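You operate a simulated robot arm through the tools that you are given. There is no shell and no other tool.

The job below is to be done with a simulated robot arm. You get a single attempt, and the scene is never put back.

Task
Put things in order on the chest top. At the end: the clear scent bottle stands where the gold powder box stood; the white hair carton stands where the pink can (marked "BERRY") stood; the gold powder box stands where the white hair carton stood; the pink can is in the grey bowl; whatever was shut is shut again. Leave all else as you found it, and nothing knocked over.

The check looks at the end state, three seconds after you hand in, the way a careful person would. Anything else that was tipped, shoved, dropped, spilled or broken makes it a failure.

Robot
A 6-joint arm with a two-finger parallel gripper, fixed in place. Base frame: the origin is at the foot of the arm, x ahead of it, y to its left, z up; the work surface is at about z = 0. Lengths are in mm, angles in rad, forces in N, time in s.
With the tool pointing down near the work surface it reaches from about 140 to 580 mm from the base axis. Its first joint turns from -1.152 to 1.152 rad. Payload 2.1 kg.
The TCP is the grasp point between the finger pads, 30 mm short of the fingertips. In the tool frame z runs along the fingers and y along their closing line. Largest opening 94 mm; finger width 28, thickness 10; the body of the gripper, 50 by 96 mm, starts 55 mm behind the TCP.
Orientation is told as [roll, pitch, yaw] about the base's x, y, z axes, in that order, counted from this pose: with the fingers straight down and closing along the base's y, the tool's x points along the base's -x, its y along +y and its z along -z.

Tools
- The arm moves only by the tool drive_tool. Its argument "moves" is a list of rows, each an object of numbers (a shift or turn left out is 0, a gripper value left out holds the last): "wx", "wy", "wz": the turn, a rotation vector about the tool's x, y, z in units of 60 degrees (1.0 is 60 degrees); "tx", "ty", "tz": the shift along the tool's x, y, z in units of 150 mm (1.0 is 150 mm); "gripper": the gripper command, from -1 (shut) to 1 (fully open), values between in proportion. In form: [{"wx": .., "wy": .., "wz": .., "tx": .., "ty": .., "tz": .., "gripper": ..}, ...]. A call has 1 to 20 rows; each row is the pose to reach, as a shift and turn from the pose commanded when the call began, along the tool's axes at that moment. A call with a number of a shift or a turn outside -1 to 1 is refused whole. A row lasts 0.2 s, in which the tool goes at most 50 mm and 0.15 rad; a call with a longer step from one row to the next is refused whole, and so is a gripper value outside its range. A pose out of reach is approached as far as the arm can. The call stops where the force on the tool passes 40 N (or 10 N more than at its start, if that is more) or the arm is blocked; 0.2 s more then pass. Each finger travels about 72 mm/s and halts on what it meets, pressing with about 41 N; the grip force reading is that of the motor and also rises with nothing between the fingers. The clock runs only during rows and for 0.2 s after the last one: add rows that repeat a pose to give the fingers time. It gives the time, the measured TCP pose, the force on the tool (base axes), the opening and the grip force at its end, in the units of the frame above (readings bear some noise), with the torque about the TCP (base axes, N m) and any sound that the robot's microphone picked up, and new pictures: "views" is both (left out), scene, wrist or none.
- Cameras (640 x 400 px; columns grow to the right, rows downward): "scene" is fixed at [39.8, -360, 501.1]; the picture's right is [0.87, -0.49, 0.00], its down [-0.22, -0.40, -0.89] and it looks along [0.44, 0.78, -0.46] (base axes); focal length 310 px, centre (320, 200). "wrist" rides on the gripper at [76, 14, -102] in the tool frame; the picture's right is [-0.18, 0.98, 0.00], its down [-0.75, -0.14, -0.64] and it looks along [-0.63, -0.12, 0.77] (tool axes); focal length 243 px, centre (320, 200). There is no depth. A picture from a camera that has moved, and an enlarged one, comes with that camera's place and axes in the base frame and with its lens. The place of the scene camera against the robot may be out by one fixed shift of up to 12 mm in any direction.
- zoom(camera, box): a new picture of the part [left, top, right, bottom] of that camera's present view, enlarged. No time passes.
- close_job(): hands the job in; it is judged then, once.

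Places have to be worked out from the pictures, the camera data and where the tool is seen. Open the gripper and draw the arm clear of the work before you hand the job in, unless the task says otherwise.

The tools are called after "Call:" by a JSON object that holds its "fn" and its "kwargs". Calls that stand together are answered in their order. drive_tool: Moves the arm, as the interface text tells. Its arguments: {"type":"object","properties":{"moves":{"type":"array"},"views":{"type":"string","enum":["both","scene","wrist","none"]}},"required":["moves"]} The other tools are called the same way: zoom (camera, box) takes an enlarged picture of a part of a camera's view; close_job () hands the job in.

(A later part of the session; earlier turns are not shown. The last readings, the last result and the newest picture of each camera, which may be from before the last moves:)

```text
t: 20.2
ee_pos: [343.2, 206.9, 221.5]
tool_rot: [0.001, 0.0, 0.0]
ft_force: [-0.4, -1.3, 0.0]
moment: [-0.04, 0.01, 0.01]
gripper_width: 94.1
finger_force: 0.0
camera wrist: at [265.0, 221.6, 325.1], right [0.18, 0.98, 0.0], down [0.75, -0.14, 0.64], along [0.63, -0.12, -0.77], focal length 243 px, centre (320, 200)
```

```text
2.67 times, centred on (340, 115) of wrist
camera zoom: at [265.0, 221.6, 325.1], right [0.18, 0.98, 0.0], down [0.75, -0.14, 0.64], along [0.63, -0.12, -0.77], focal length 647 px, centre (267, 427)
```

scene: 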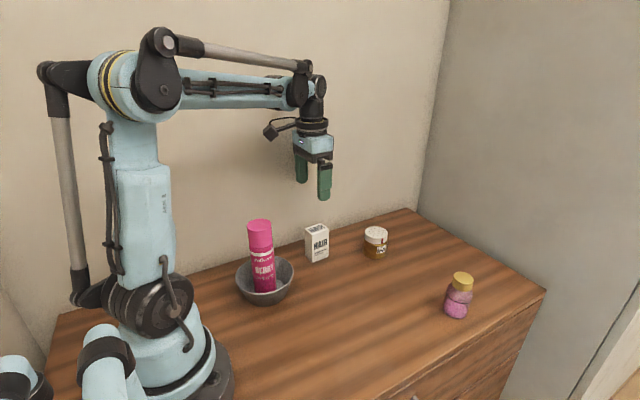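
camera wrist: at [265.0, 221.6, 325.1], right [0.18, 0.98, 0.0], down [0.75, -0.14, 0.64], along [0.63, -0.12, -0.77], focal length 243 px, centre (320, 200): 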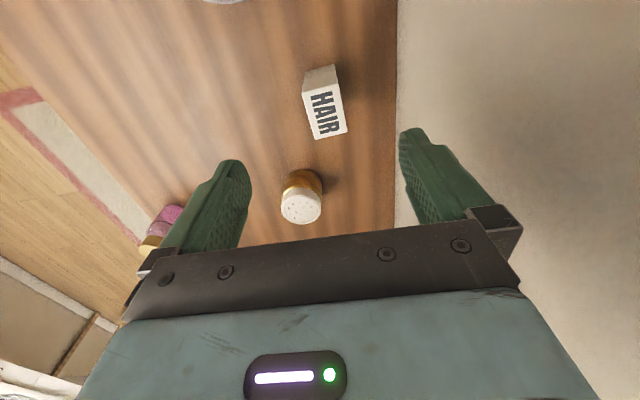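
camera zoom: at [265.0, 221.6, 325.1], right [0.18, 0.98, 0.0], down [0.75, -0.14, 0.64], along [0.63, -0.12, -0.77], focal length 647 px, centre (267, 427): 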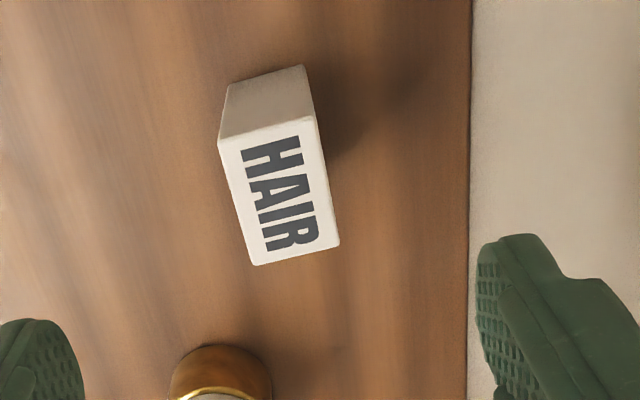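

The carton's top corners put its centre at about (355.5,210), size about 49 x 34, height about 85, turned about 2.5°. I'll centre the gripper above it, lower to just over its top, and verify.

Call:
{"fn": "drive_tool", "kwargs": {"moves": [{"tx": -0.085, "ty": 0.02, "gripper": 1}, {"tx": -0.085, "ty": 0.02, "tz": 0.2, "gripper": 1}, {"tx": -0.085, "ty": 0.02, "tz": 0.4, "gripper": 1}, {"tx": -0.085, "ty": 0.02, "tz": 0.55, "gripper": 1}, {"tx": -0.085, "ty": 0.02, "tz": 0.64, "gripper": 1}, {"tx": -0.085, "ty": 0.02, "tz": 0.64, "gripper": 1}]}}

Call:
{"fn": "zoom", "kwargs": {"camera": "wrist", "box": [200, 80, 460, 260]}}

Call:
{"fn": "zoom", "kwargs": {"camera": "scene", "box": [260, 170, 400, 290]}}

```text
t: 21.6
ee_pos: [355.6, 210.6, 126.5]
tool_rot: [0.002, -0.002, -0.001]
ft_force: [0.4, 0.6, -0.4]
moment: [-0.02, 0.01, 0.01]
gripper_width: 94.0
finger_force: 0.1
camera wrist: at [277.8, 225.3, 229.8], right [0.18, 0.98, 0.0], down [0.75, -0.14, 0.64], along [0.63, -0.12, -0.77], focal length 243 px, centre (320, 200)
```

scene: 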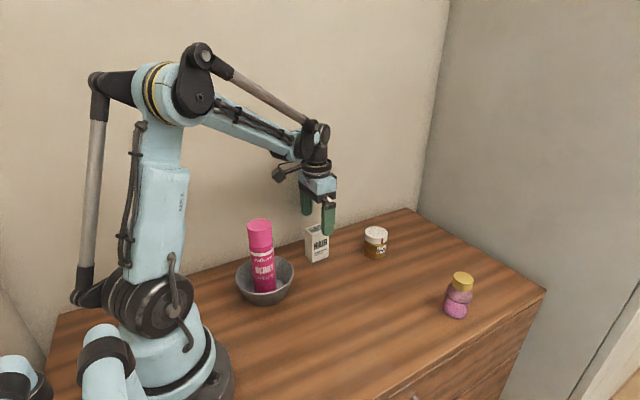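
wrist: 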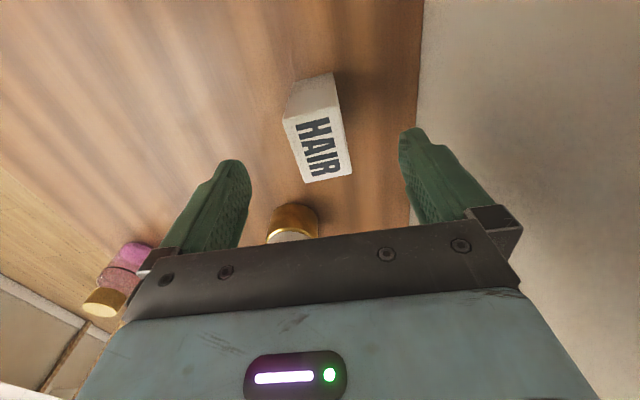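

```text
2.22 times, centred on (330, 170) of wrist
camera zoom: at [277.8, 225.3, 229.8], right [0.18, 0.98, 0.0], down [0.75, -0.14, 0.64], along [0.63, -0.12, -0.77], focal length 539 px, centre (298, 267)
```

zoom: 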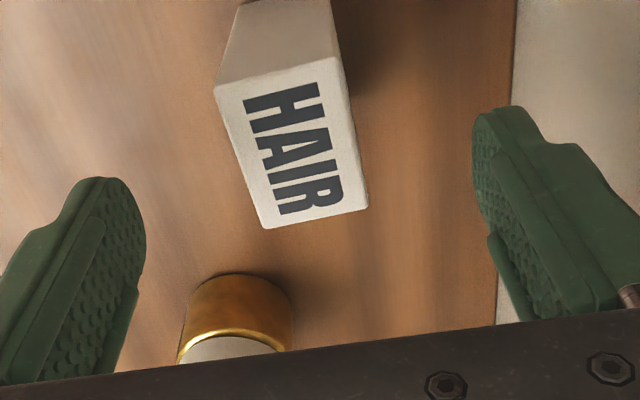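

```text
3.33 times, centred on (330, 230) of scene
camera zoom: at [39.8, -360.0, 501.1], right [0.87, -0.49, 0.0], down [-0.22, -0.4, -0.89], along [0.44, 0.78, -0.46], focal length 1032 px, centre (287, 100)
```

zoom: 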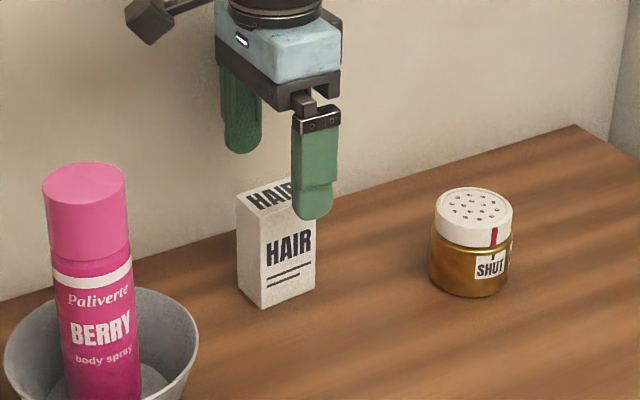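

The carton is centred between the open fingers at (355.5,210). I'll descend to TCP z≈48 and close to about 42 mm, just short of touching.

Call:
{"fn": "drive_tool", "kwargs": {"moves": [{"tz": 0.15, "gripper": 1}, {"tz": 0.3, "gripper": 1}, {"tz": 0.43, "gripper": 1}, {"tz": 0.525, "gripper": 1}, {"tz": 0.525, "gripper": 0.6}, {"tz": 0.525, "gripper": 0.2}, {"tz": 0.525, "gripper": -0.1}, {"tz": 0.525, "gripper": -0.1}]}}

Call:
{"fn": "zoom", "kwargs": {"camera": "wrist", "box": [200, 80, 460, 260]}}

```text
t: 23.4
ee_pos: [355.4, 209.5, 47.5]
tool_rot: [0.002, 0.0, -0.001]
ft_force: [-0.3, -0.7, 0.6]
moment: [0.0, -0.01, -0.02]
gripper_width: 42.3
finger_force: 0.0
camera wrist: at [277.7, 225.3, 151.5], right [0.18, 0.98, 0.0], down [0.75, -0.14, 0.64], along [0.63, -0.12, -0.77], focal length 243 px, centre (320, 200)
```

scene: 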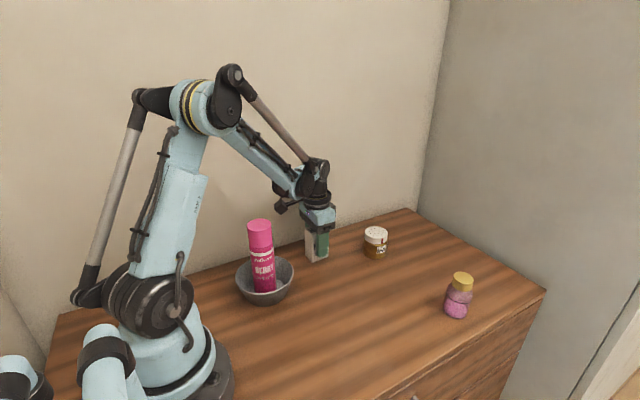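
wrist: 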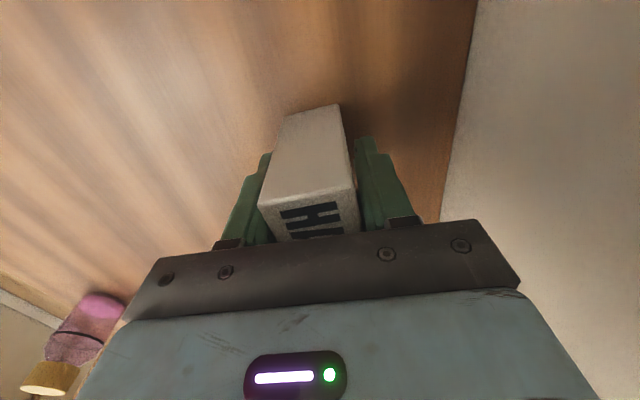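

```text
2.22 times, centred on (330, 170) of wrist
camera zoom: at [277.7, 225.3, 151.5], right [0.18, 0.98, 0.0], down [0.75, -0.14, 0.64], along [0.63, -0.12, -0.77], focal length 539 px, centre (298, 267)
```

zoom: 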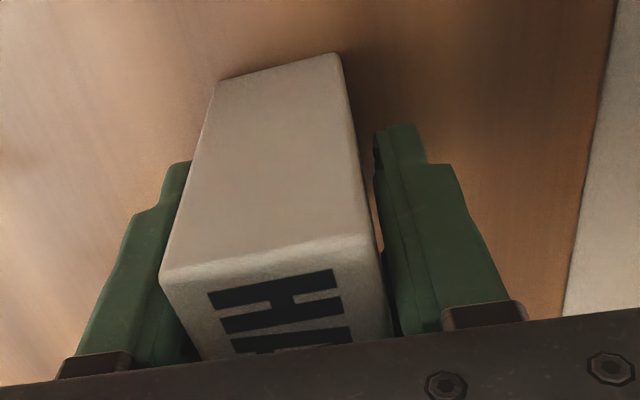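

The fingers flank the carton with a small gap each side. I'll close in small steps and watch the width and grip force so it isn't crushed.

Call:
{"fn": "drive_tool", "kwargs": {"moves": [{"gripper": -0.17}, {"gripper": -0.2}, {"gripper": -0.23}, {"gripper": -0.25}, {"gripper": -0.25}], "views": "none"}}

```text
t: 24.6
ee_pos: [355.3, 209.9, 48.0]
tool_rot: [0.003, 0.0, 0.001]
ft_force: [0.5, 0.2, 1.2]
moment: [-0.06, 0.06, 0.05]
gripper_width: 39.6
finger_force: 40.9
```

Call:
{"fn": "drive_tool", "kwargs": {"moves": [{"gripper": -0.25}]}}

Call:
{"fn": "zoom", "kwargs": {"camera": "wrist", "box": [200, 80, 460, 260]}}

Call:
{"fn": "zoom", "kwargs": {"camera": "scene", "box": [270, 180, 370, 280]}}

```text
t: 25.0
ee_pos: [355.3, 210.0, 48.3]
tool_rot: [0.002, 0.0, -0.002]
ft_force: [0.4, -0.5, 0.9]
moment: [-0.05, 0.06, 0.01]
gripper_width: 39.6
finger_force: 40.4
camera wrist: at [277.7, 225.3, 151.5], right [0.18, 0.98, 0.0], down [0.75, -0.14, 0.64], along [0.63, -0.12, -0.77], focal length 243 px, centre (320, 200)
```

scene: 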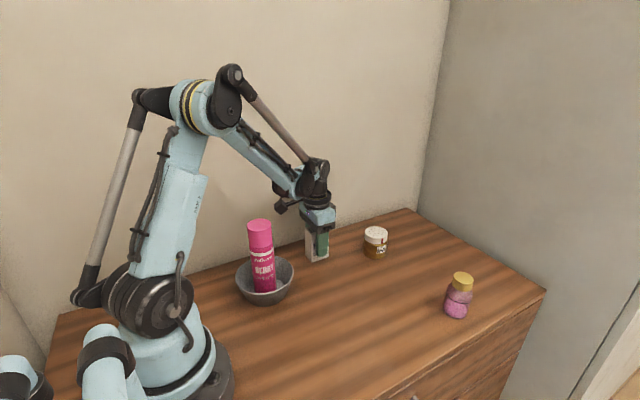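
wrist: 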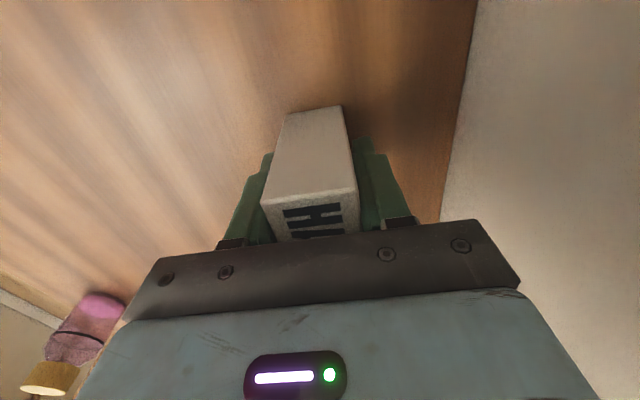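

```text
2.22 times, centred on (330, 170) of wrist
camera zoom: at [277.7, 225.3, 151.5], right [0.18, 0.98, 0.0], down [0.75, -0.14, 0.64], along [0.63, -0.12, -0.77], focal length 539 px, centre (298, 267)
```

zoom: 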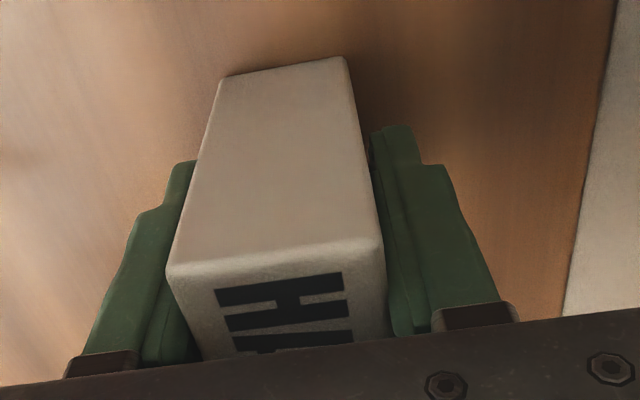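

```text
4.00 times, centred on (320, 230) of scene
camera zoom: at [39.8, -360.0, 501.1], right [0.87, -0.49, 0.0], down [-0.22, -0.4, -0.89], along [0.44, 0.78, -0.46], focal length 1238 px, centre (320, 80)
```

zoom: 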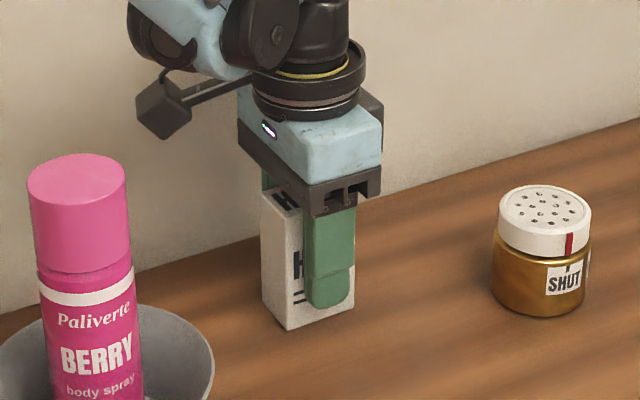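

The carton is gripped at 39.6 mm and its faces look undamaged. I'll lift it straight up 90 mm and carry it toward the can's old spot at (432.5,-10).

Call:
{"fn": "drive_tool", "kwargs": {"moves": [{"tz": -0.04, "gripper": -0.25}, {"tz": -0.12, "gripper": -0.25}, {"tz": -0.25, "gripper": -0.25}, {"tz": -0.4, "gripper": -0.25}, {"tz": -0.55, "gripper": -0.25}, {"tz": -0.62, "tx": -0.03, "ty": -0.08, "gripper": -0.25}, {"tz": -0.63, "tx": -0.1, "ty": -0.25, "gripper": -0.25}, {"tz": -0.63, "tx": -0.18, "ty": -0.45, "gripper": -0.25}, {"tz": -0.63, "tx": -0.26, "ty": -0.65, "gripper": -0.25}, {"tz": -0.63, "tx": -0.33, "ty": -0.85, "gripper": -0.25}, {"tz": -0.63, "tx": -0.37, "ty": -0.97, "gripper": -0.25}, {"tz": -0.63, "tx": -0.37, "ty": -1.0, "gripper": -0.25}, {"tz": -0.63, "tx": -0.37, "ty": -1.0, "gripper": -0.25}]}}

```text
t: 27.8
ee_pos: [410.9, 60.5, 142.7]
tool_rot: [0.002, -0.001, -0.001]
ft_force: [-0.4, 0.7, -1.2]
moment: [0.01, -0.03, 0.0]
gripper_width: 39.7
finger_force: 40.4
camera wrist: at [333.3, 75.1, 245.8], right [0.18, 0.98, 0.0], down [0.75, -0.14, 0.64], along [0.63, -0.12, -0.77], focal length 243 px, centre (320, 200)
```

scene: 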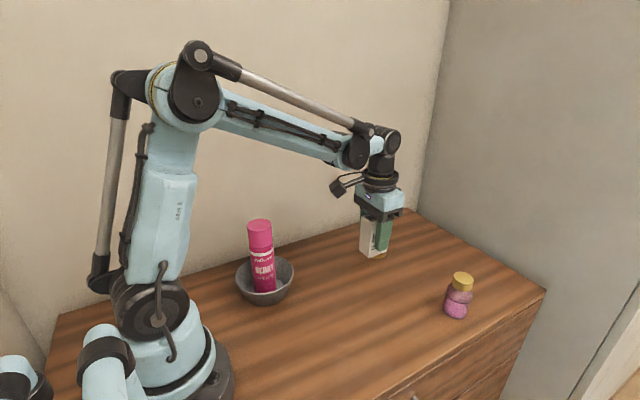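
wrist: 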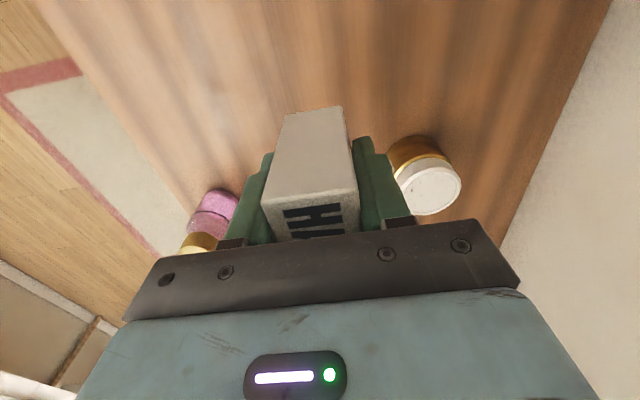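

The carton is held securely (about 1.2 N). I'll move the last stretch over the can's former spot at (432.5,-10) and lower until it's about 5 mm above the surface.

Call:
{"fn": "drive_tool", "kwargs": {"moves": [{"tx": -0.04, "ty": -0.12, "gripper": -0.25}, {"tx": -0.09, "ty": -0.28, "gripper": -0.25}, {"tx": -0.13, "ty": -0.42, "gripper": -0.25}, {"tx": -0.143, "ty": -0.467, "gripper": -0.25}, {"tx": -0.143, "ty": -0.467, "tz": 0.1, "gripper": -0.25}, {"tx": -0.143, "ty": -0.467, "tz": 0.25, "gripper": -0.25}, {"tx": -0.143, "ty": -0.467, "tz": 0.4, "gripper": -0.25}, {"tx": -0.143, "ty": -0.467, "tz": 0.52, "gripper": -0.25}, {"tx": -0.143, "ty": -0.467, "tz": 0.597, "gripper": -0.25}, {"tx": -0.143, "ty": -0.467, "tz": 0.597, "gripper": -0.25}]}}

Call:
{"fn": "zoom", "kwargs": {"camera": "scene", "box": [350, 200, 480, 320]}}

```text
t: 30.0
ee_pos: [431.9, -8.3, 52.4]
tool_rot: [0.0, -0.001, -0.001]
ft_force: [0.6, 0.2, -1.6]
moment: [-0.02, -0.01, -0.03]
gripper_width: 39.6
finger_force: 40.6
camera wrist: at [354.6, 6.1, 155.5], right [0.18, 0.98, 0.0], down [0.75, -0.14, 0.64], along [0.63, -0.12, -0.77], focal length 243 px, centre (320, 200)
```

scene: 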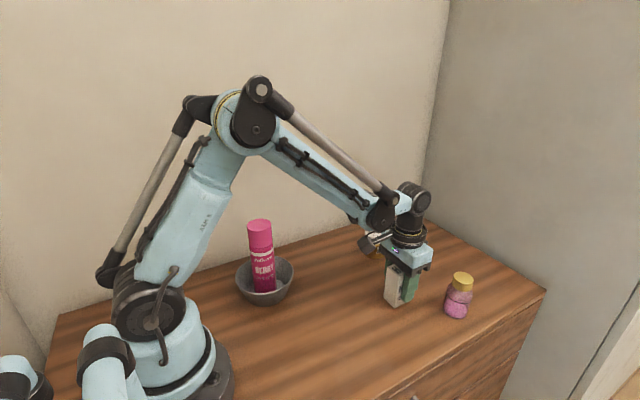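
wrist: 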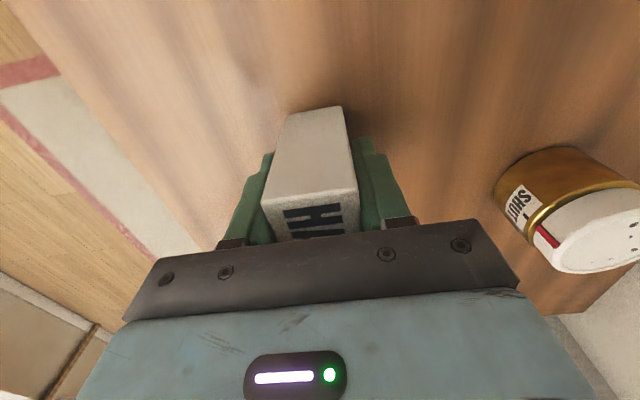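

```text
3.33 times, centred on (415, 260) of scene
camera zoom: at [39.8, -360.0, 501.1], right [0.87, -0.49, 0.0], down [-0.22, -0.4, -0.89], along [0.44, 0.78, -0.46], focal length 1032 px, centre (3, 0)
```

zoom: 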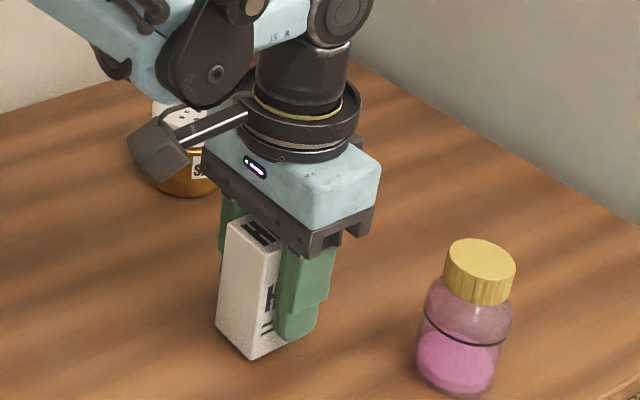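

The carton is over the spot. I'll ease down the last few millimetres and watch for touch-down force.

Call:
{"fn": "drive_tool", "kwargs": {"moves": [{"tz": 0.013, "gripper": -0.25}, {"tz": 0.025, "gripper": -0.25}, {"tz": 0.028, "gripper": -0.25}, {"tz": 0.028, "gripper": -0.25}], "views": "none"}}

```text
t: 31.0
ee_pos: [431.1, -10.3, 47.7]
tool_rot: [0.002, 0.0, 0.001]
ft_force: [0.5, -0.2, -1.2]
moment: [-0.02, 0.02, -0.02]
gripper_width: 39.7
finger_force: 40.7
```

Call:
{"fn": "drive_tool", "kwargs": {"moves": [{"tz": 0.004, "gripper": -0.25}, {"tz": 0.006, "gripper": -0.25}, {"tz": 0.006, "gripper": -0.25}], "views": "none"}}

```text
t: 31.8
ee_pos: [432.5, -10.3, 48.1]
tool_rot: [0.003, 0.0, 0.0]
ft_force: [-2.4, 2.9, 16.4]
moment: [-0.03, 0.15, 0.0]
gripper_width: 39.7
finger_force: 41.3
```

Touch-down is clear at 16 N. I'll ease up 0.3 mm, open slowly, and check that the carton stands.

Call:
{"fn": "drive_tool", "kwargs": {"moves": [{"tz": -0.002, "gripper": -0.25}, {"tz": -0.002, "gripper": -0.15}, {"tz": -0.002, "gripper": -0.1}, {"tz": -0.002, "gripper": 0.1}, {"tz": -0.002, "gripper": 0.4}, {"tz": -0.002, "gripper": 0.7}, {"tz": -0.002, "gripper": 0.7}]}}

Call:
{"fn": "zoom", "kwargs": {"camera": "wrist", "box": [200, 80, 460, 260]}}

Call:
{"fn": "zoom", "kwargs": {"camera": "scene", "box": [350, 200, 480, 320]}}

```text
t: 33.4
ee_pos: [432.7, -10.1, 47.6]
tool_rot: [0.0, 0.0, 0.0]
ft_force: [-0.7, 0.4, 0.0]
moment: [-0.02, -0.02, -0.05]
gripper_width: 80.1
finger_force: 0.0
camera wrist: at [355.1, 5.5, 151.3], right [0.18, 0.98, 0.0], down [0.75, -0.14, 0.64], along [0.63, -0.12, -0.77], focal length 243 px, centre (320, 200)
```

scene: 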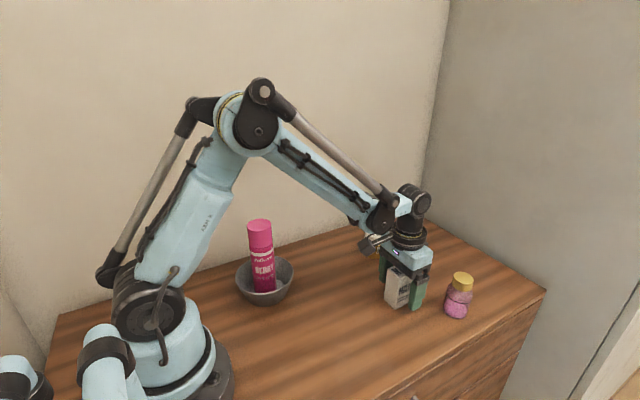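
wrist: 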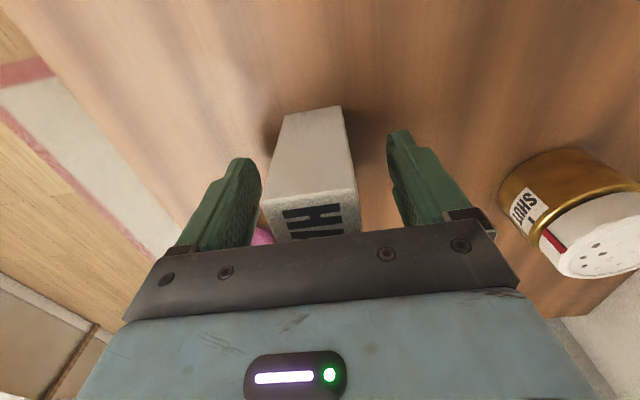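

```text
2.22 times, centred on (330, 170) of wrist
camera zoom: at [355.1, 5.5, 151.3], right [0.18, 0.98, 0.0], down [0.75, -0.14, 0.64], along [0.63, -0.12, -0.77], focal length 539 px, centre (298, 267)
```

zoom: 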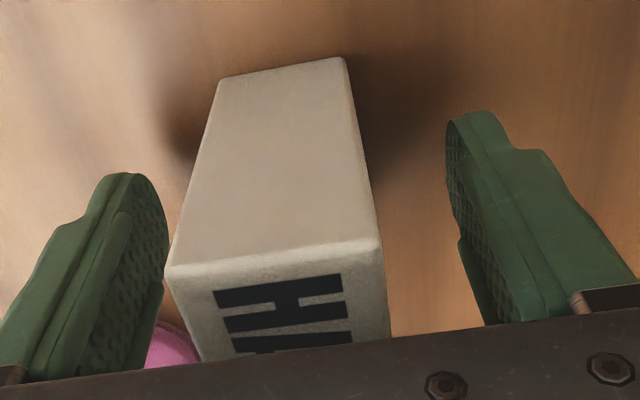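

```text
3.33 times, centred on (415, 260) of scene
camera zoom: at [39.8, -360.0, 501.1], right [0.87, -0.49, 0.0], down [-0.22, -0.4, -0.89], along [0.44, 0.78, -0.46], focal length 1032 px, centre (3, 0)
```

zoom: 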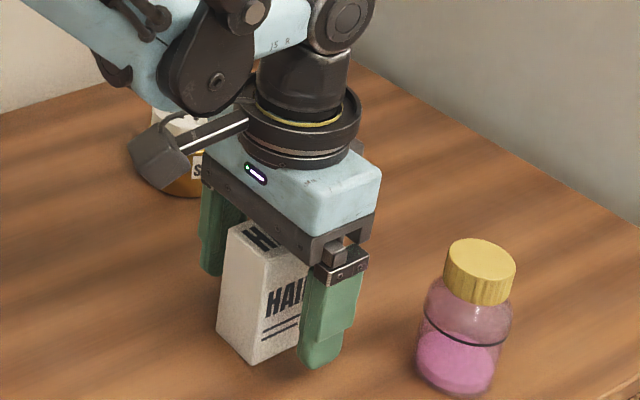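

The carton stands free. I'll rise straight up, then move over toward the powder box.

Call:
{"fn": "drive_tool", "kwargs": {"moves": [{"tz": -0.06, "gripper": 0.8}, {"tz": -0.2, "gripper": 0.9}, {"tz": -0.4, "gripper": 1}, {"tz": -0.6, "gripper": 1}, {"tz": -0.8, "gripper": 1}, {"tz": -1.0, "gripper": 1}, {"tz": -1.0, "tx": -0.08, "ty": 0.2, "gripper": 1}, {"tz": -1.0, "tx": -0.16, "ty": 0.45, "gripper": 1}, {"tz": -1.0, "tx": -0.25, "ty": 0.7, "gripper": 1}, {"tz": -1.0, "tx": -0.32, "ty": 0.9, "gripper": 1}, {"tz": -1.0, "tx": -0.36, "ty": 1.0, "gripper": 1}, {"tz": -1.0, "tx": -0.36, "ty": 1.0, "gripper": 1}]}}

Call:
{"fn": "zoom", "kwargs": {"camera": "wrist", "box": [230, 60, 430, 210]}}

Call:
{"fn": "zoom", "kwargs": {"camera": "scene", "box": [340, 200, 500, 320]}}

```text
t: 36.0
ee_pos: [486.5, 140.0, 198.0]
tool_rot: [0.002, 0.0, -0.001]
ft_force: [0.5, 0.0, -0.5]
moment: [-0.01, -0.02, -0.05]
gripper_width: 94.0
finger_force: 0.0
camera wrist: at [408.8, 155.9, 301.5], right [0.18, 0.98, 0.0], down [0.75, -0.14, 0.64], along [0.63, -0.12, -0.77], focal length 243 px, centre (320, 200)
```

scene: 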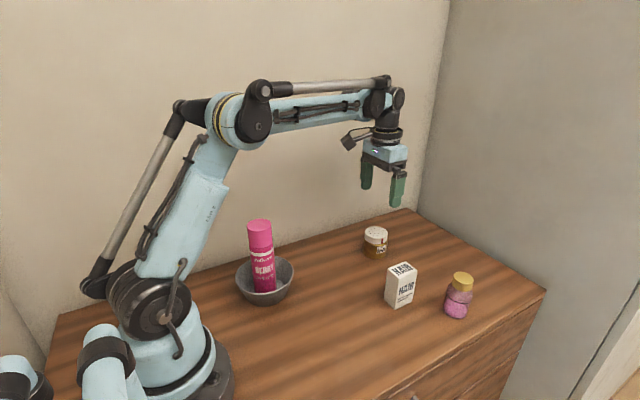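
wrist: 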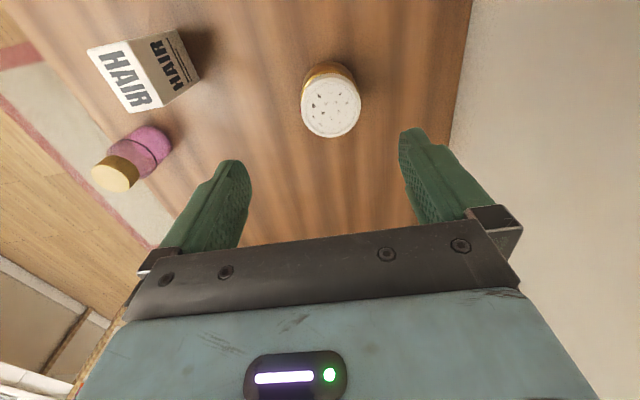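

```text
2.67 times, centred on (330, 135) of wrist
camera zoom: at [408.8, 155.9, 301.5], right [0.18, 0.98, 0.0], down [0.75, -0.14, 0.64], along [0.63, -0.12, -0.77], focal length 647 px, centre (293, 373)
```

zoom: 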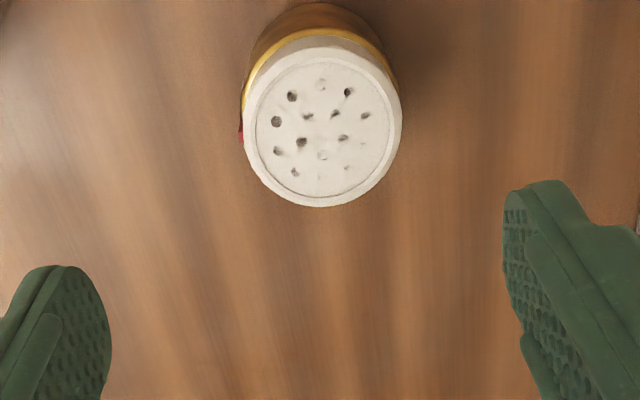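

```text
3.33 times, centred on (420, 260) of scene
camera zoom: at [39.8, -360.0, 501.1], right [0.87, -0.49, 0.0], down [-0.22, -0.4, -0.89], along [0.44, 0.78, -0.46], focal length 1032 px, centre (-13, 0)
```

zoom: 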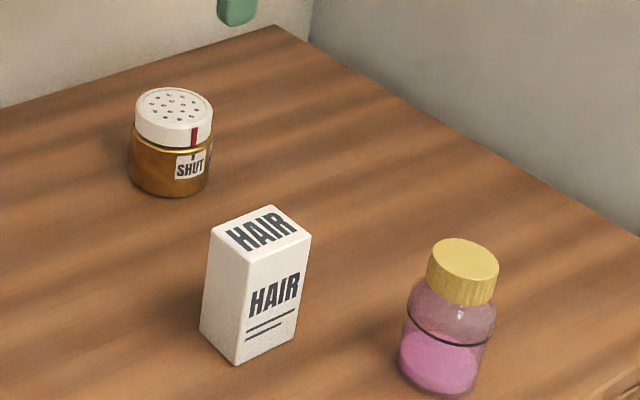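

The carton stands square on the can's old spot. From this view the powder box is at about (492.5,149.5). I'll centre over it, lower to just above the lid, and check again.

Call:
{"fn": "drive_tool", "kwargs": {"moves": [{"tx": -0.04, "ty": 0.063, "gripper": 1}, {"tx": -0.04, "ty": 0.063, "tz": 0.15, "gripper": 1}, {"tx": -0.04, "ty": 0.063, "tz": 0.3, "gripper": 1}, {"tx": -0.04, "ty": 0.063, "tz": 0.43, "gripper": 1}, {"tx": -0.04, "ty": 0.063, "tz": 0.52, "gripper": 1}, {"tx": -0.04, "ty": 0.063, "tz": 0.52, "gripper": 1}]}}

Call:
{"fn": "zoom", "kwargs": {"camera": "wrist", "box": [200, 80, 460, 260]}}

Call:
{"fn": "zoom", "kwargs": {"camera": "scene", "box": [330, 170, 450, 280]}}

```text
t: 37.4
ee_pos: [491.7, 147.8, 119.8]
tool_rot: [0.002, 0.0, 0.0]
ft_force: [0.4, -0.7, 0.3]
moment: [-0.01, 0.01, 0.0]
gripper_width: 94.0
finger_force: 0.1
camera wrist: at [414.9, 164.4, 222.9], right [0.18, 0.98, 0.0], down [0.75, -0.14, 0.64], along [0.63, -0.12, -0.77], focal length 243 px, centre (320, 200)
```

scene: 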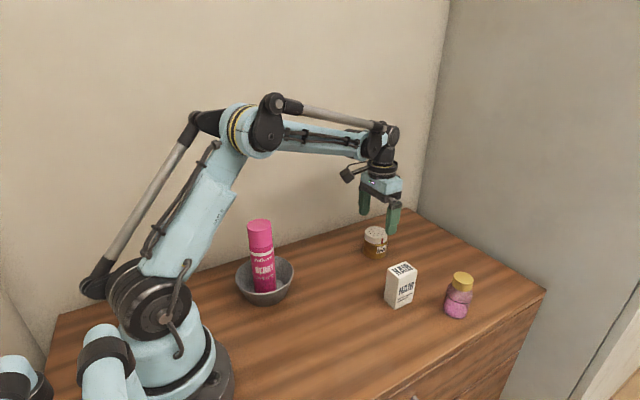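
wrist: 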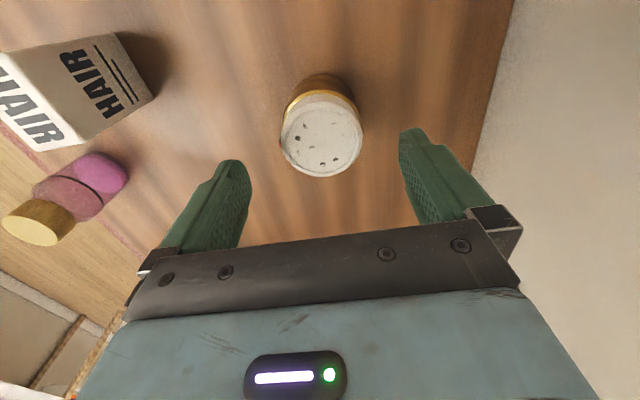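

```text
2.22 times, centred on (330, 170) of wrist
camera zoom: at [414.9, 164.4, 222.9], right [0.18, 0.98, 0.0], down [0.75, -0.14, 0.64], along [0.63, -0.12, -0.77], focal length 539 px, centre (298, 267)
```

zoom: 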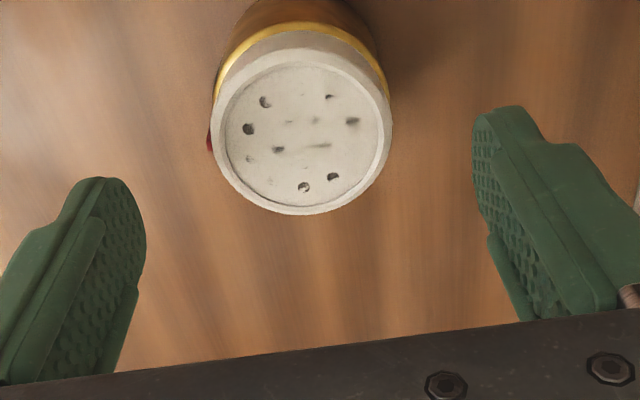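

```text
3.64 times, centred on (390, 225) of scene
camera zoom: at [39.8, -360.0, 501.1], right [0.87, -0.49, 0.0], down [-0.22, -0.4, -0.89], along [0.44, 0.78, -0.46], focal length 1126 px, centre (66, 109)
```

zoom: 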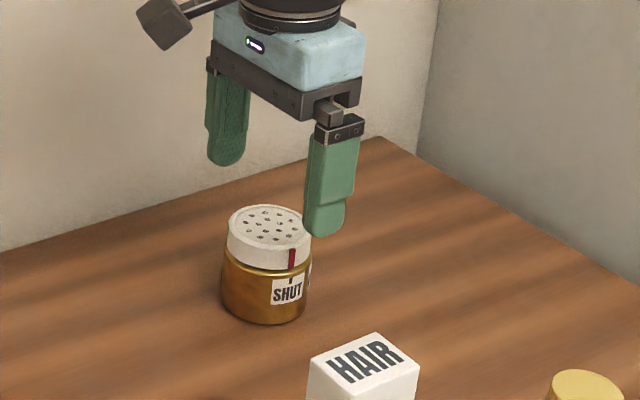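

The powder box is centred to within about 1–2 mm, at (491.5,150.5). I'll descend so the fingers surround the gold body (tips about 6 mm above the surface), then partly close.

Call:
{"fn": "drive_tool", "kwargs": {"moves": [{"tx": 0.007, "ty": 0.007, "tz": 0.12, "gripper": 1}, {"tx": 0.007, "ty": 0.007, "tz": 0.25, "gripper": 1}, {"tx": 0.007, "ty": 0.007, "tz": 0.38, "gripper": 1}, {"tx": 0.007, "ty": 0.007, "tz": 0.5, "gripper": 1}, {"tx": 0.007, "ty": 0.007, "tz": 0.562, "gripper": 1}, {"tx": 0.007, "ty": 0.007, "tz": 0.562, "gripper": 0.7}, {"tx": 0.007, "ty": 0.007, "tz": 0.562, "gripper": 0.5}, {"tx": 0.007, "ty": 0.007, "tz": 0.562, "gripper": 0.5}]}}

Call:
{"fn": "zoom", "kwargs": {"camera": "wrist", "box": [200, 80, 460, 260]}}

Call:
{"fn": "zoom", "kwargs": {"camera": "scene", "box": [330, 170, 450, 280]}}

```text
t: 39.2
ee_pos: [491.1, 149.9, 35.5]
tool_rot: [0.001, 0.0, 0.0]
ft_force: [-0.2, -0.7, 0.5]
moment: [-0.01, -0.03, 0.03]
gripper_width: 70.3
finger_force: 0.0
camera wrist: at [413.8, 165.4, 139.4], right [0.18, 0.98, 0.0], down [0.75, -0.14, 0.64], along [0.63, -0.12, -0.77], focal length 243 px, centre (320, 200)
```

scene: 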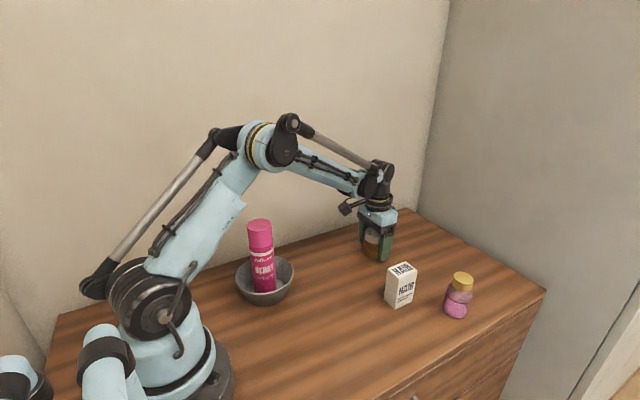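
wrist: 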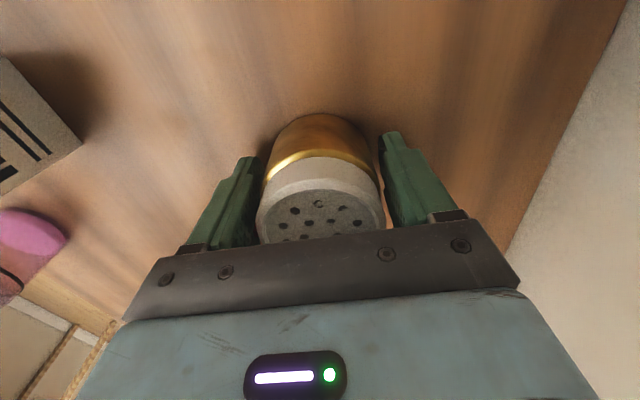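

```text
2.22 times, centred on (330, 170) of wrist
camera zoom: at [413.8, 165.4, 139.4], right [0.18, 0.98, 0.0], down [0.75, -0.14, 0.64], along [0.63, -0.12, -0.77], focal length 539 px, centre (298, 267)
```

zoom: 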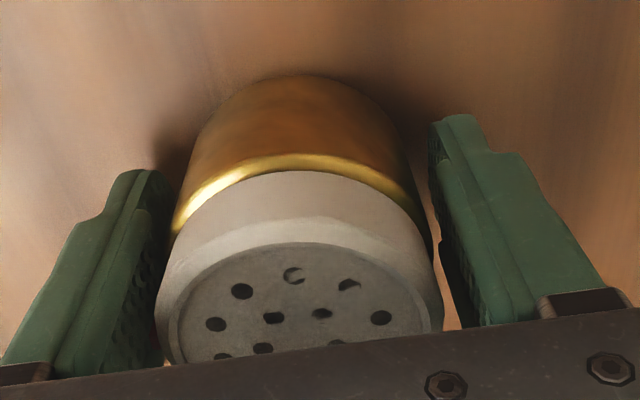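

```text
3.64 times, centred on (390, 225) of scene
camera zoom: at [39.8, -360.0, 501.1], right [0.87, -0.49, 0.0], down [-0.22, -0.4, -0.89], along [0.44, 0.78, -0.46], focal length 1126 px, centre (66, 109)
```

zoom: 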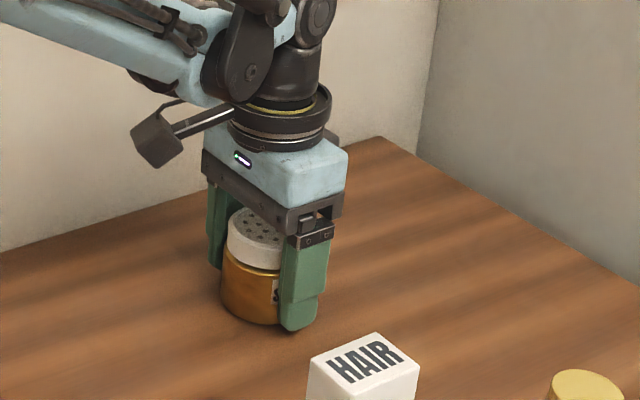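

The fingers surround the box evenly with the palm above the lid. I'll close gently on the gold body.

Call:
{"fn": "drive_tool", "kwargs": {"moves": [{"gripper": 0.4}, {"gripper": 0.33}, {"gripper": 0.28}, {"gripper": 0.23}, {"gripper": 0.18}, {"gripper": 0.18}, {"gripper": 0.18}]}}

Call:
{"fn": "zoom", "kwargs": {"camera": "wrist", "box": [200, 80, 460, 260]}}

```text
t: 40.8
ee_pos: [491.4, 150.3, 35.6]
tool_rot: [0.002, 0.001, -0.001]
ft_force: [-0.2, -0.5, -0.2]
moment: [-0.02, 0.01, 0.03]
gripper_width: 62.5
finger_force: 41.1
camera wrist: at [413.8, 165.4, 139.4], right [0.18, 0.98, 0.0], down [0.75, -0.14, 0.64], along [0.63, -0.12, -0.77], focal length 243 px, centre (320, 200)
```

scene: 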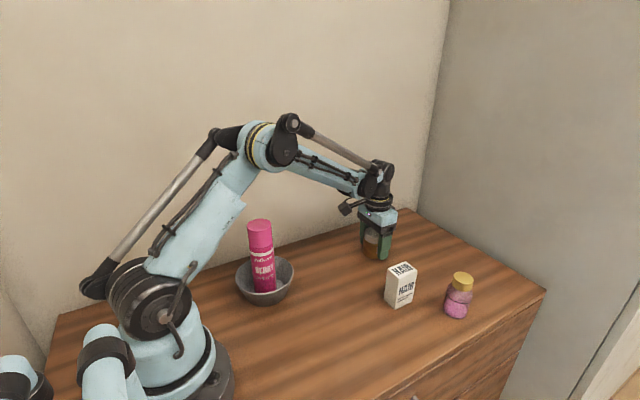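
wrist: 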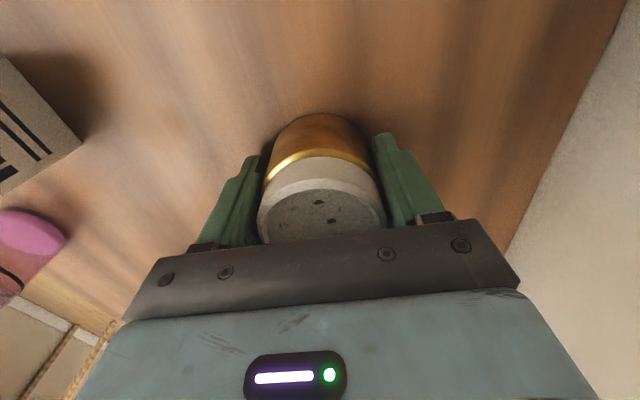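

```text
2.22 times, centred on (330, 170) of wrist
camera zoom: at [413.8, 165.4, 139.4], right [0.18, 0.98, 0.0], down [0.75, -0.14, 0.64], along [0.63, -0.12, -0.77], focal length 539 px, centre (298, 267)
```

zoom: 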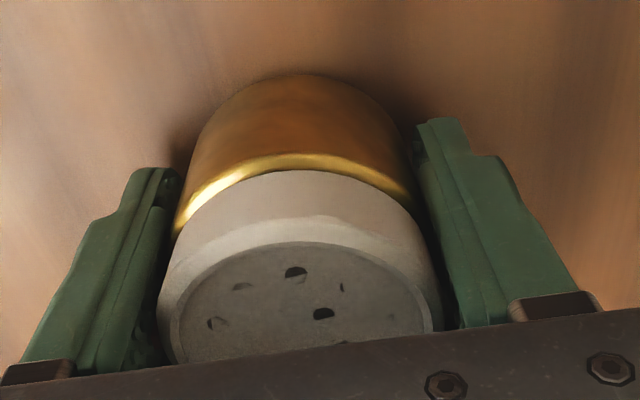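

The box is gripped on its gold body at 62.5 mm, with its y centre at 150.4 and, from the lid edges, its x centre at about 495. I'll make a small test lift and check the lid and the SHUT mark.

Call:
{"fn": "drive_tool", "kwargs": {"moves": [{"tz": -0.02, "gripper": 0.18}, {"tz": -0.05, "gripper": 0.18}, {"tz": -0.08, "gripper": 0.18}, {"tz": -0.1, "gripper": 0.18}, {"tz": -0.1, "gripper": 0.18}]}}

Call:
{"fn": "zoom", "kwargs": {"camera": "scene", "box": [330, 170, 450, 280]}}

```text
t: 42.0
ee_pos: [492.1, 151.8, 50.7]
tool_rot: [0.002, 0.002, 0.0]
ft_force: [0.1, -0.2, -0.6]
moment: [-0.04, -0.04, -0.01]
gripper_width: 60.9
finger_force: 28.8
camera wrist: at [414.0, 165.9, 154.5], right [0.18, 0.98, 0.0], down [0.75, -0.14, 0.64], along [0.63, -0.12, -0.77], focal length 243 px, centre (320, 200)
```

scene: 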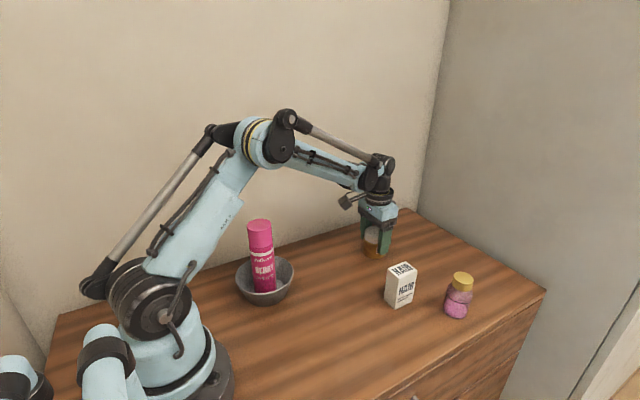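
wrist: 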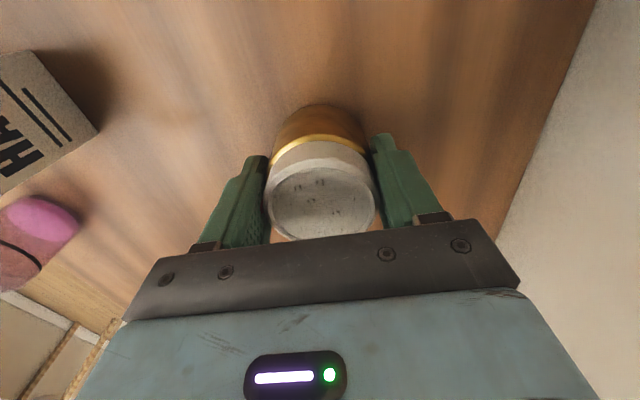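

```text
3.64 times, centred on (390, 225) of scene
camera zoom: at [39.8, -360.0, 501.1], right [0.87, -0.49, 0.0], down [-0.22, -0.4, -0.89], along [0.44, 0.78, -0.46], focal length 1126 px, centre (66, 109)
```

zoom: 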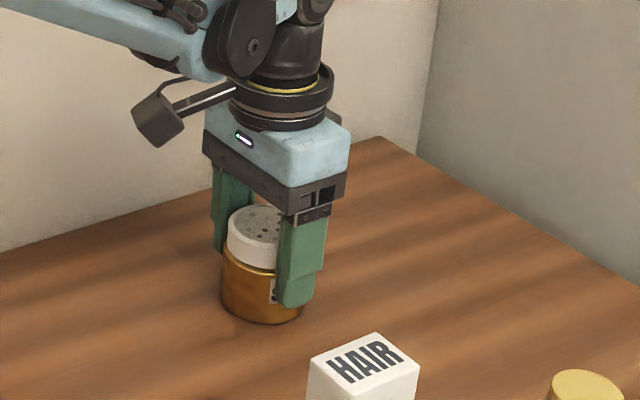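

The box didn't rise with the fingers: it slipped and is still on the top, with the tips now at z≈21 and the width at 60.9. I'll look closely before doing anything else.

Call:
{"fn": "zoom", "kwargs": {"camera": "wrist", "box": [230, 90, 410, 250]}}

Call:
{"fn": "zoom", "kwargs": {"camera": "scene", "box": [350, 200, 410, 270]}}

```text
2.50 times, centred on (320, 170) of wrist
camera zoom: at [414.0, 165.9, 154.5], right [0.18, 0.98, 0.0], down [0.75, -0.14, 0.64], along [0.63, -0.12, -0.77], focal length 606 px, centre (320, 275)
```

zoom: 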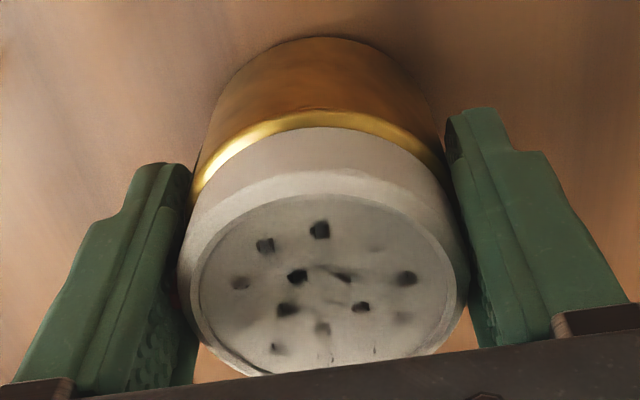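

```text
5.71 times, centred on (380, 235) of scene
camera zoom: at [39.8, -360.0, 501.1], right [0.87, -0.49, 0.0], down [-0.22, -0.4, -0.89], along [0.44, 0.78, -0.46], focal length 1769 px, centre (-23, 0)
```

zoom: 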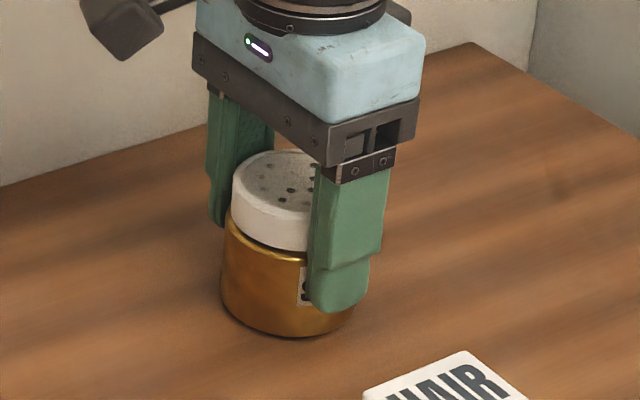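

The box is upright and the lid's on, but the grip slid up the body. I'll open a little, go back down lower and re-centred (+4 mm in x), and re-grip with a full close command.

Call:
{"fn": "drive_tool", "kwargs": {"moves": [{"gripper": 0.35}, {"gripper": 0.5}, {"gripper": 0.6}, {"tx": -0.027, "tz": 0.04, "gripper": 0.6}, {"tx": -0.027, "tz": 0.09, "gripper": 0.6}, {"tx": -0.027, "tz": 0.117, "gripper": 0.6}, {"tx": -0.027, "tz": 0.117, "gripper": 0.6}]}}

Call:
{"fn": "zoom", "kwargs": {"camera": "wrist", "box": [200, 80, 460, 260]}}

Call:
{"fn": "zoom", "kwargs": {"camera": "scene", "box": [350, 200, 410, 270]}}

```text
t: 43.6
ee_pos: [494.8, 150.4, 33.3]
tool_rot: [0.002, 0.0, -0.002]
ft_force: [0.2, -0.2, -0.1]
moment: [-0.01, 0.03, 0.0]
gripper_width: 75.1
finger_force: 0.1
camera wrist: at [417.8, 165.9, 136.4], right [0.18, 0.98, 0.0], down [0.75, -0.14, 0.64], along [0.63, -0.12, -0.77], focal length 243 px, centre (320, 200)
```

scene: 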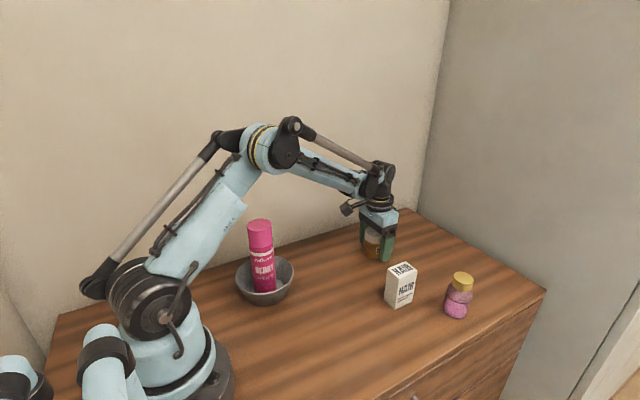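
wrist: 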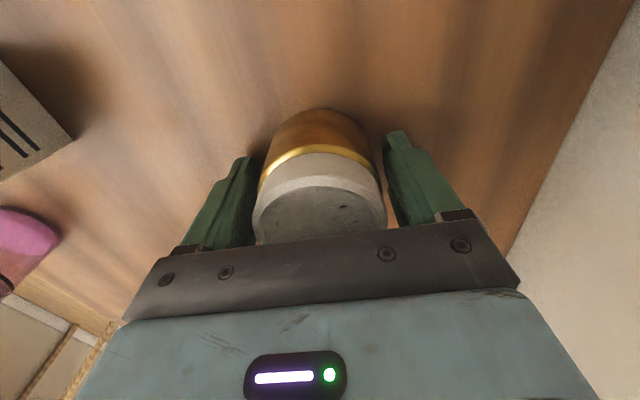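

```text
2.22 times, centred on (330, 170) of wrist
camera zoom: at [417.8, 165.9, 136.4], right [0.18, 0.98, 0.0], down [0.75, -0.14, 0.64], along [0.63, -0.12, -0.77], focal length 539 px, centre (298, 267)
```

zoom: 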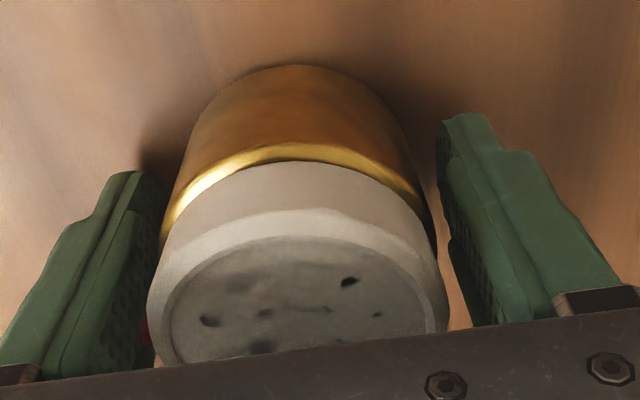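

```text
5.71 times, centred on (380, 235) of scene
camera zoom: at [39.8, -360.0, 501.1], right [0.87, -0.49, 0.0], down [-0.22, -0.4, -0.89], along [0.44, 0.78, -0.46], focal length 1769 px, centre (-23, 0)
```

zoom: 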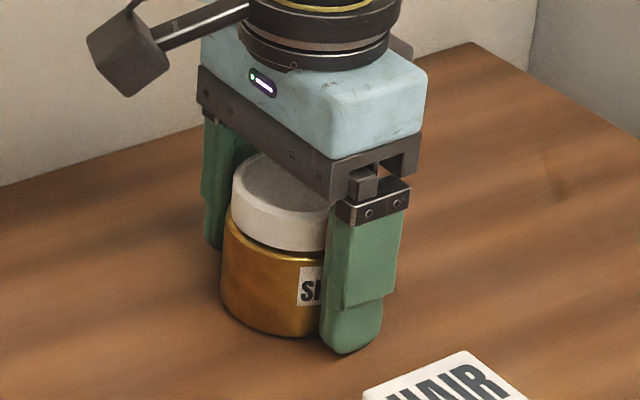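

The fingers are low around the body again and the box hasn't shifted. I'll close with the full command and read the grip.

Call:
{"fn": "drive_tool", "kwargs": {"moves": [{"gripper": 0.45}, {"gripper": 0.35}, {"gripper": 0.3}, {"gripper": 0.0}, {"gripper": -0.5}, {"gripper": -1}, {"gripper": -1}], "views": "wrist"}}

Call:
{"fn": "zoom", "kwargs": {"camera": "wrist", "box": [200, 80, 460, 260]}}

```text
t: 45.2
ee_pos: [495.5, 151.4, 34.0]
tool_rot: [0.001, 0.0, 0.0]
ft_force: [0.7, -0.9, 0.7]
moment: [-0.04, 0.01, 0.03]
gripper_width: 61.4
finger_force: 40.7
camera wrist: at [417.8, 165.9, 136.6], right [0.18, 0.98, 0.0], down [0.75, -0.14, 0.64], along [0.63, -0.12, -0.77], focal length 243 px, centre (320, 200)
```

wrist: 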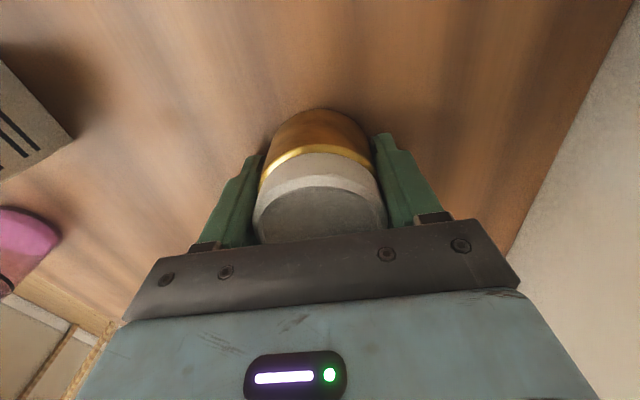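

```text
2.22 times, centred on (330, 170) of wrist
camera zoom: at [417.8, 165.9, 136.6], right [0.18, 0.98, 0.0], down [0.75, -0.14, 0.64], along [0.63, -0.12, -0.77], focal length 539 px, centre (298, 267)
```

zoom: 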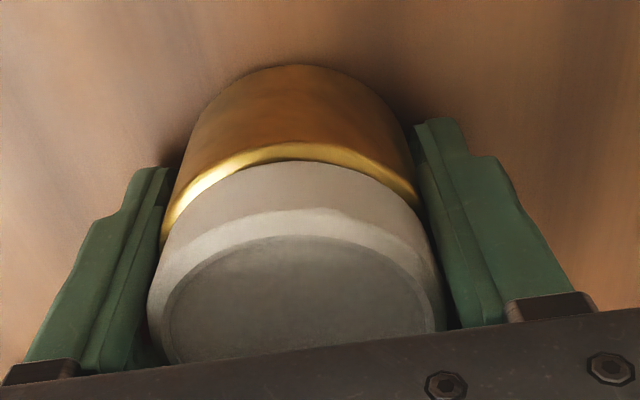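

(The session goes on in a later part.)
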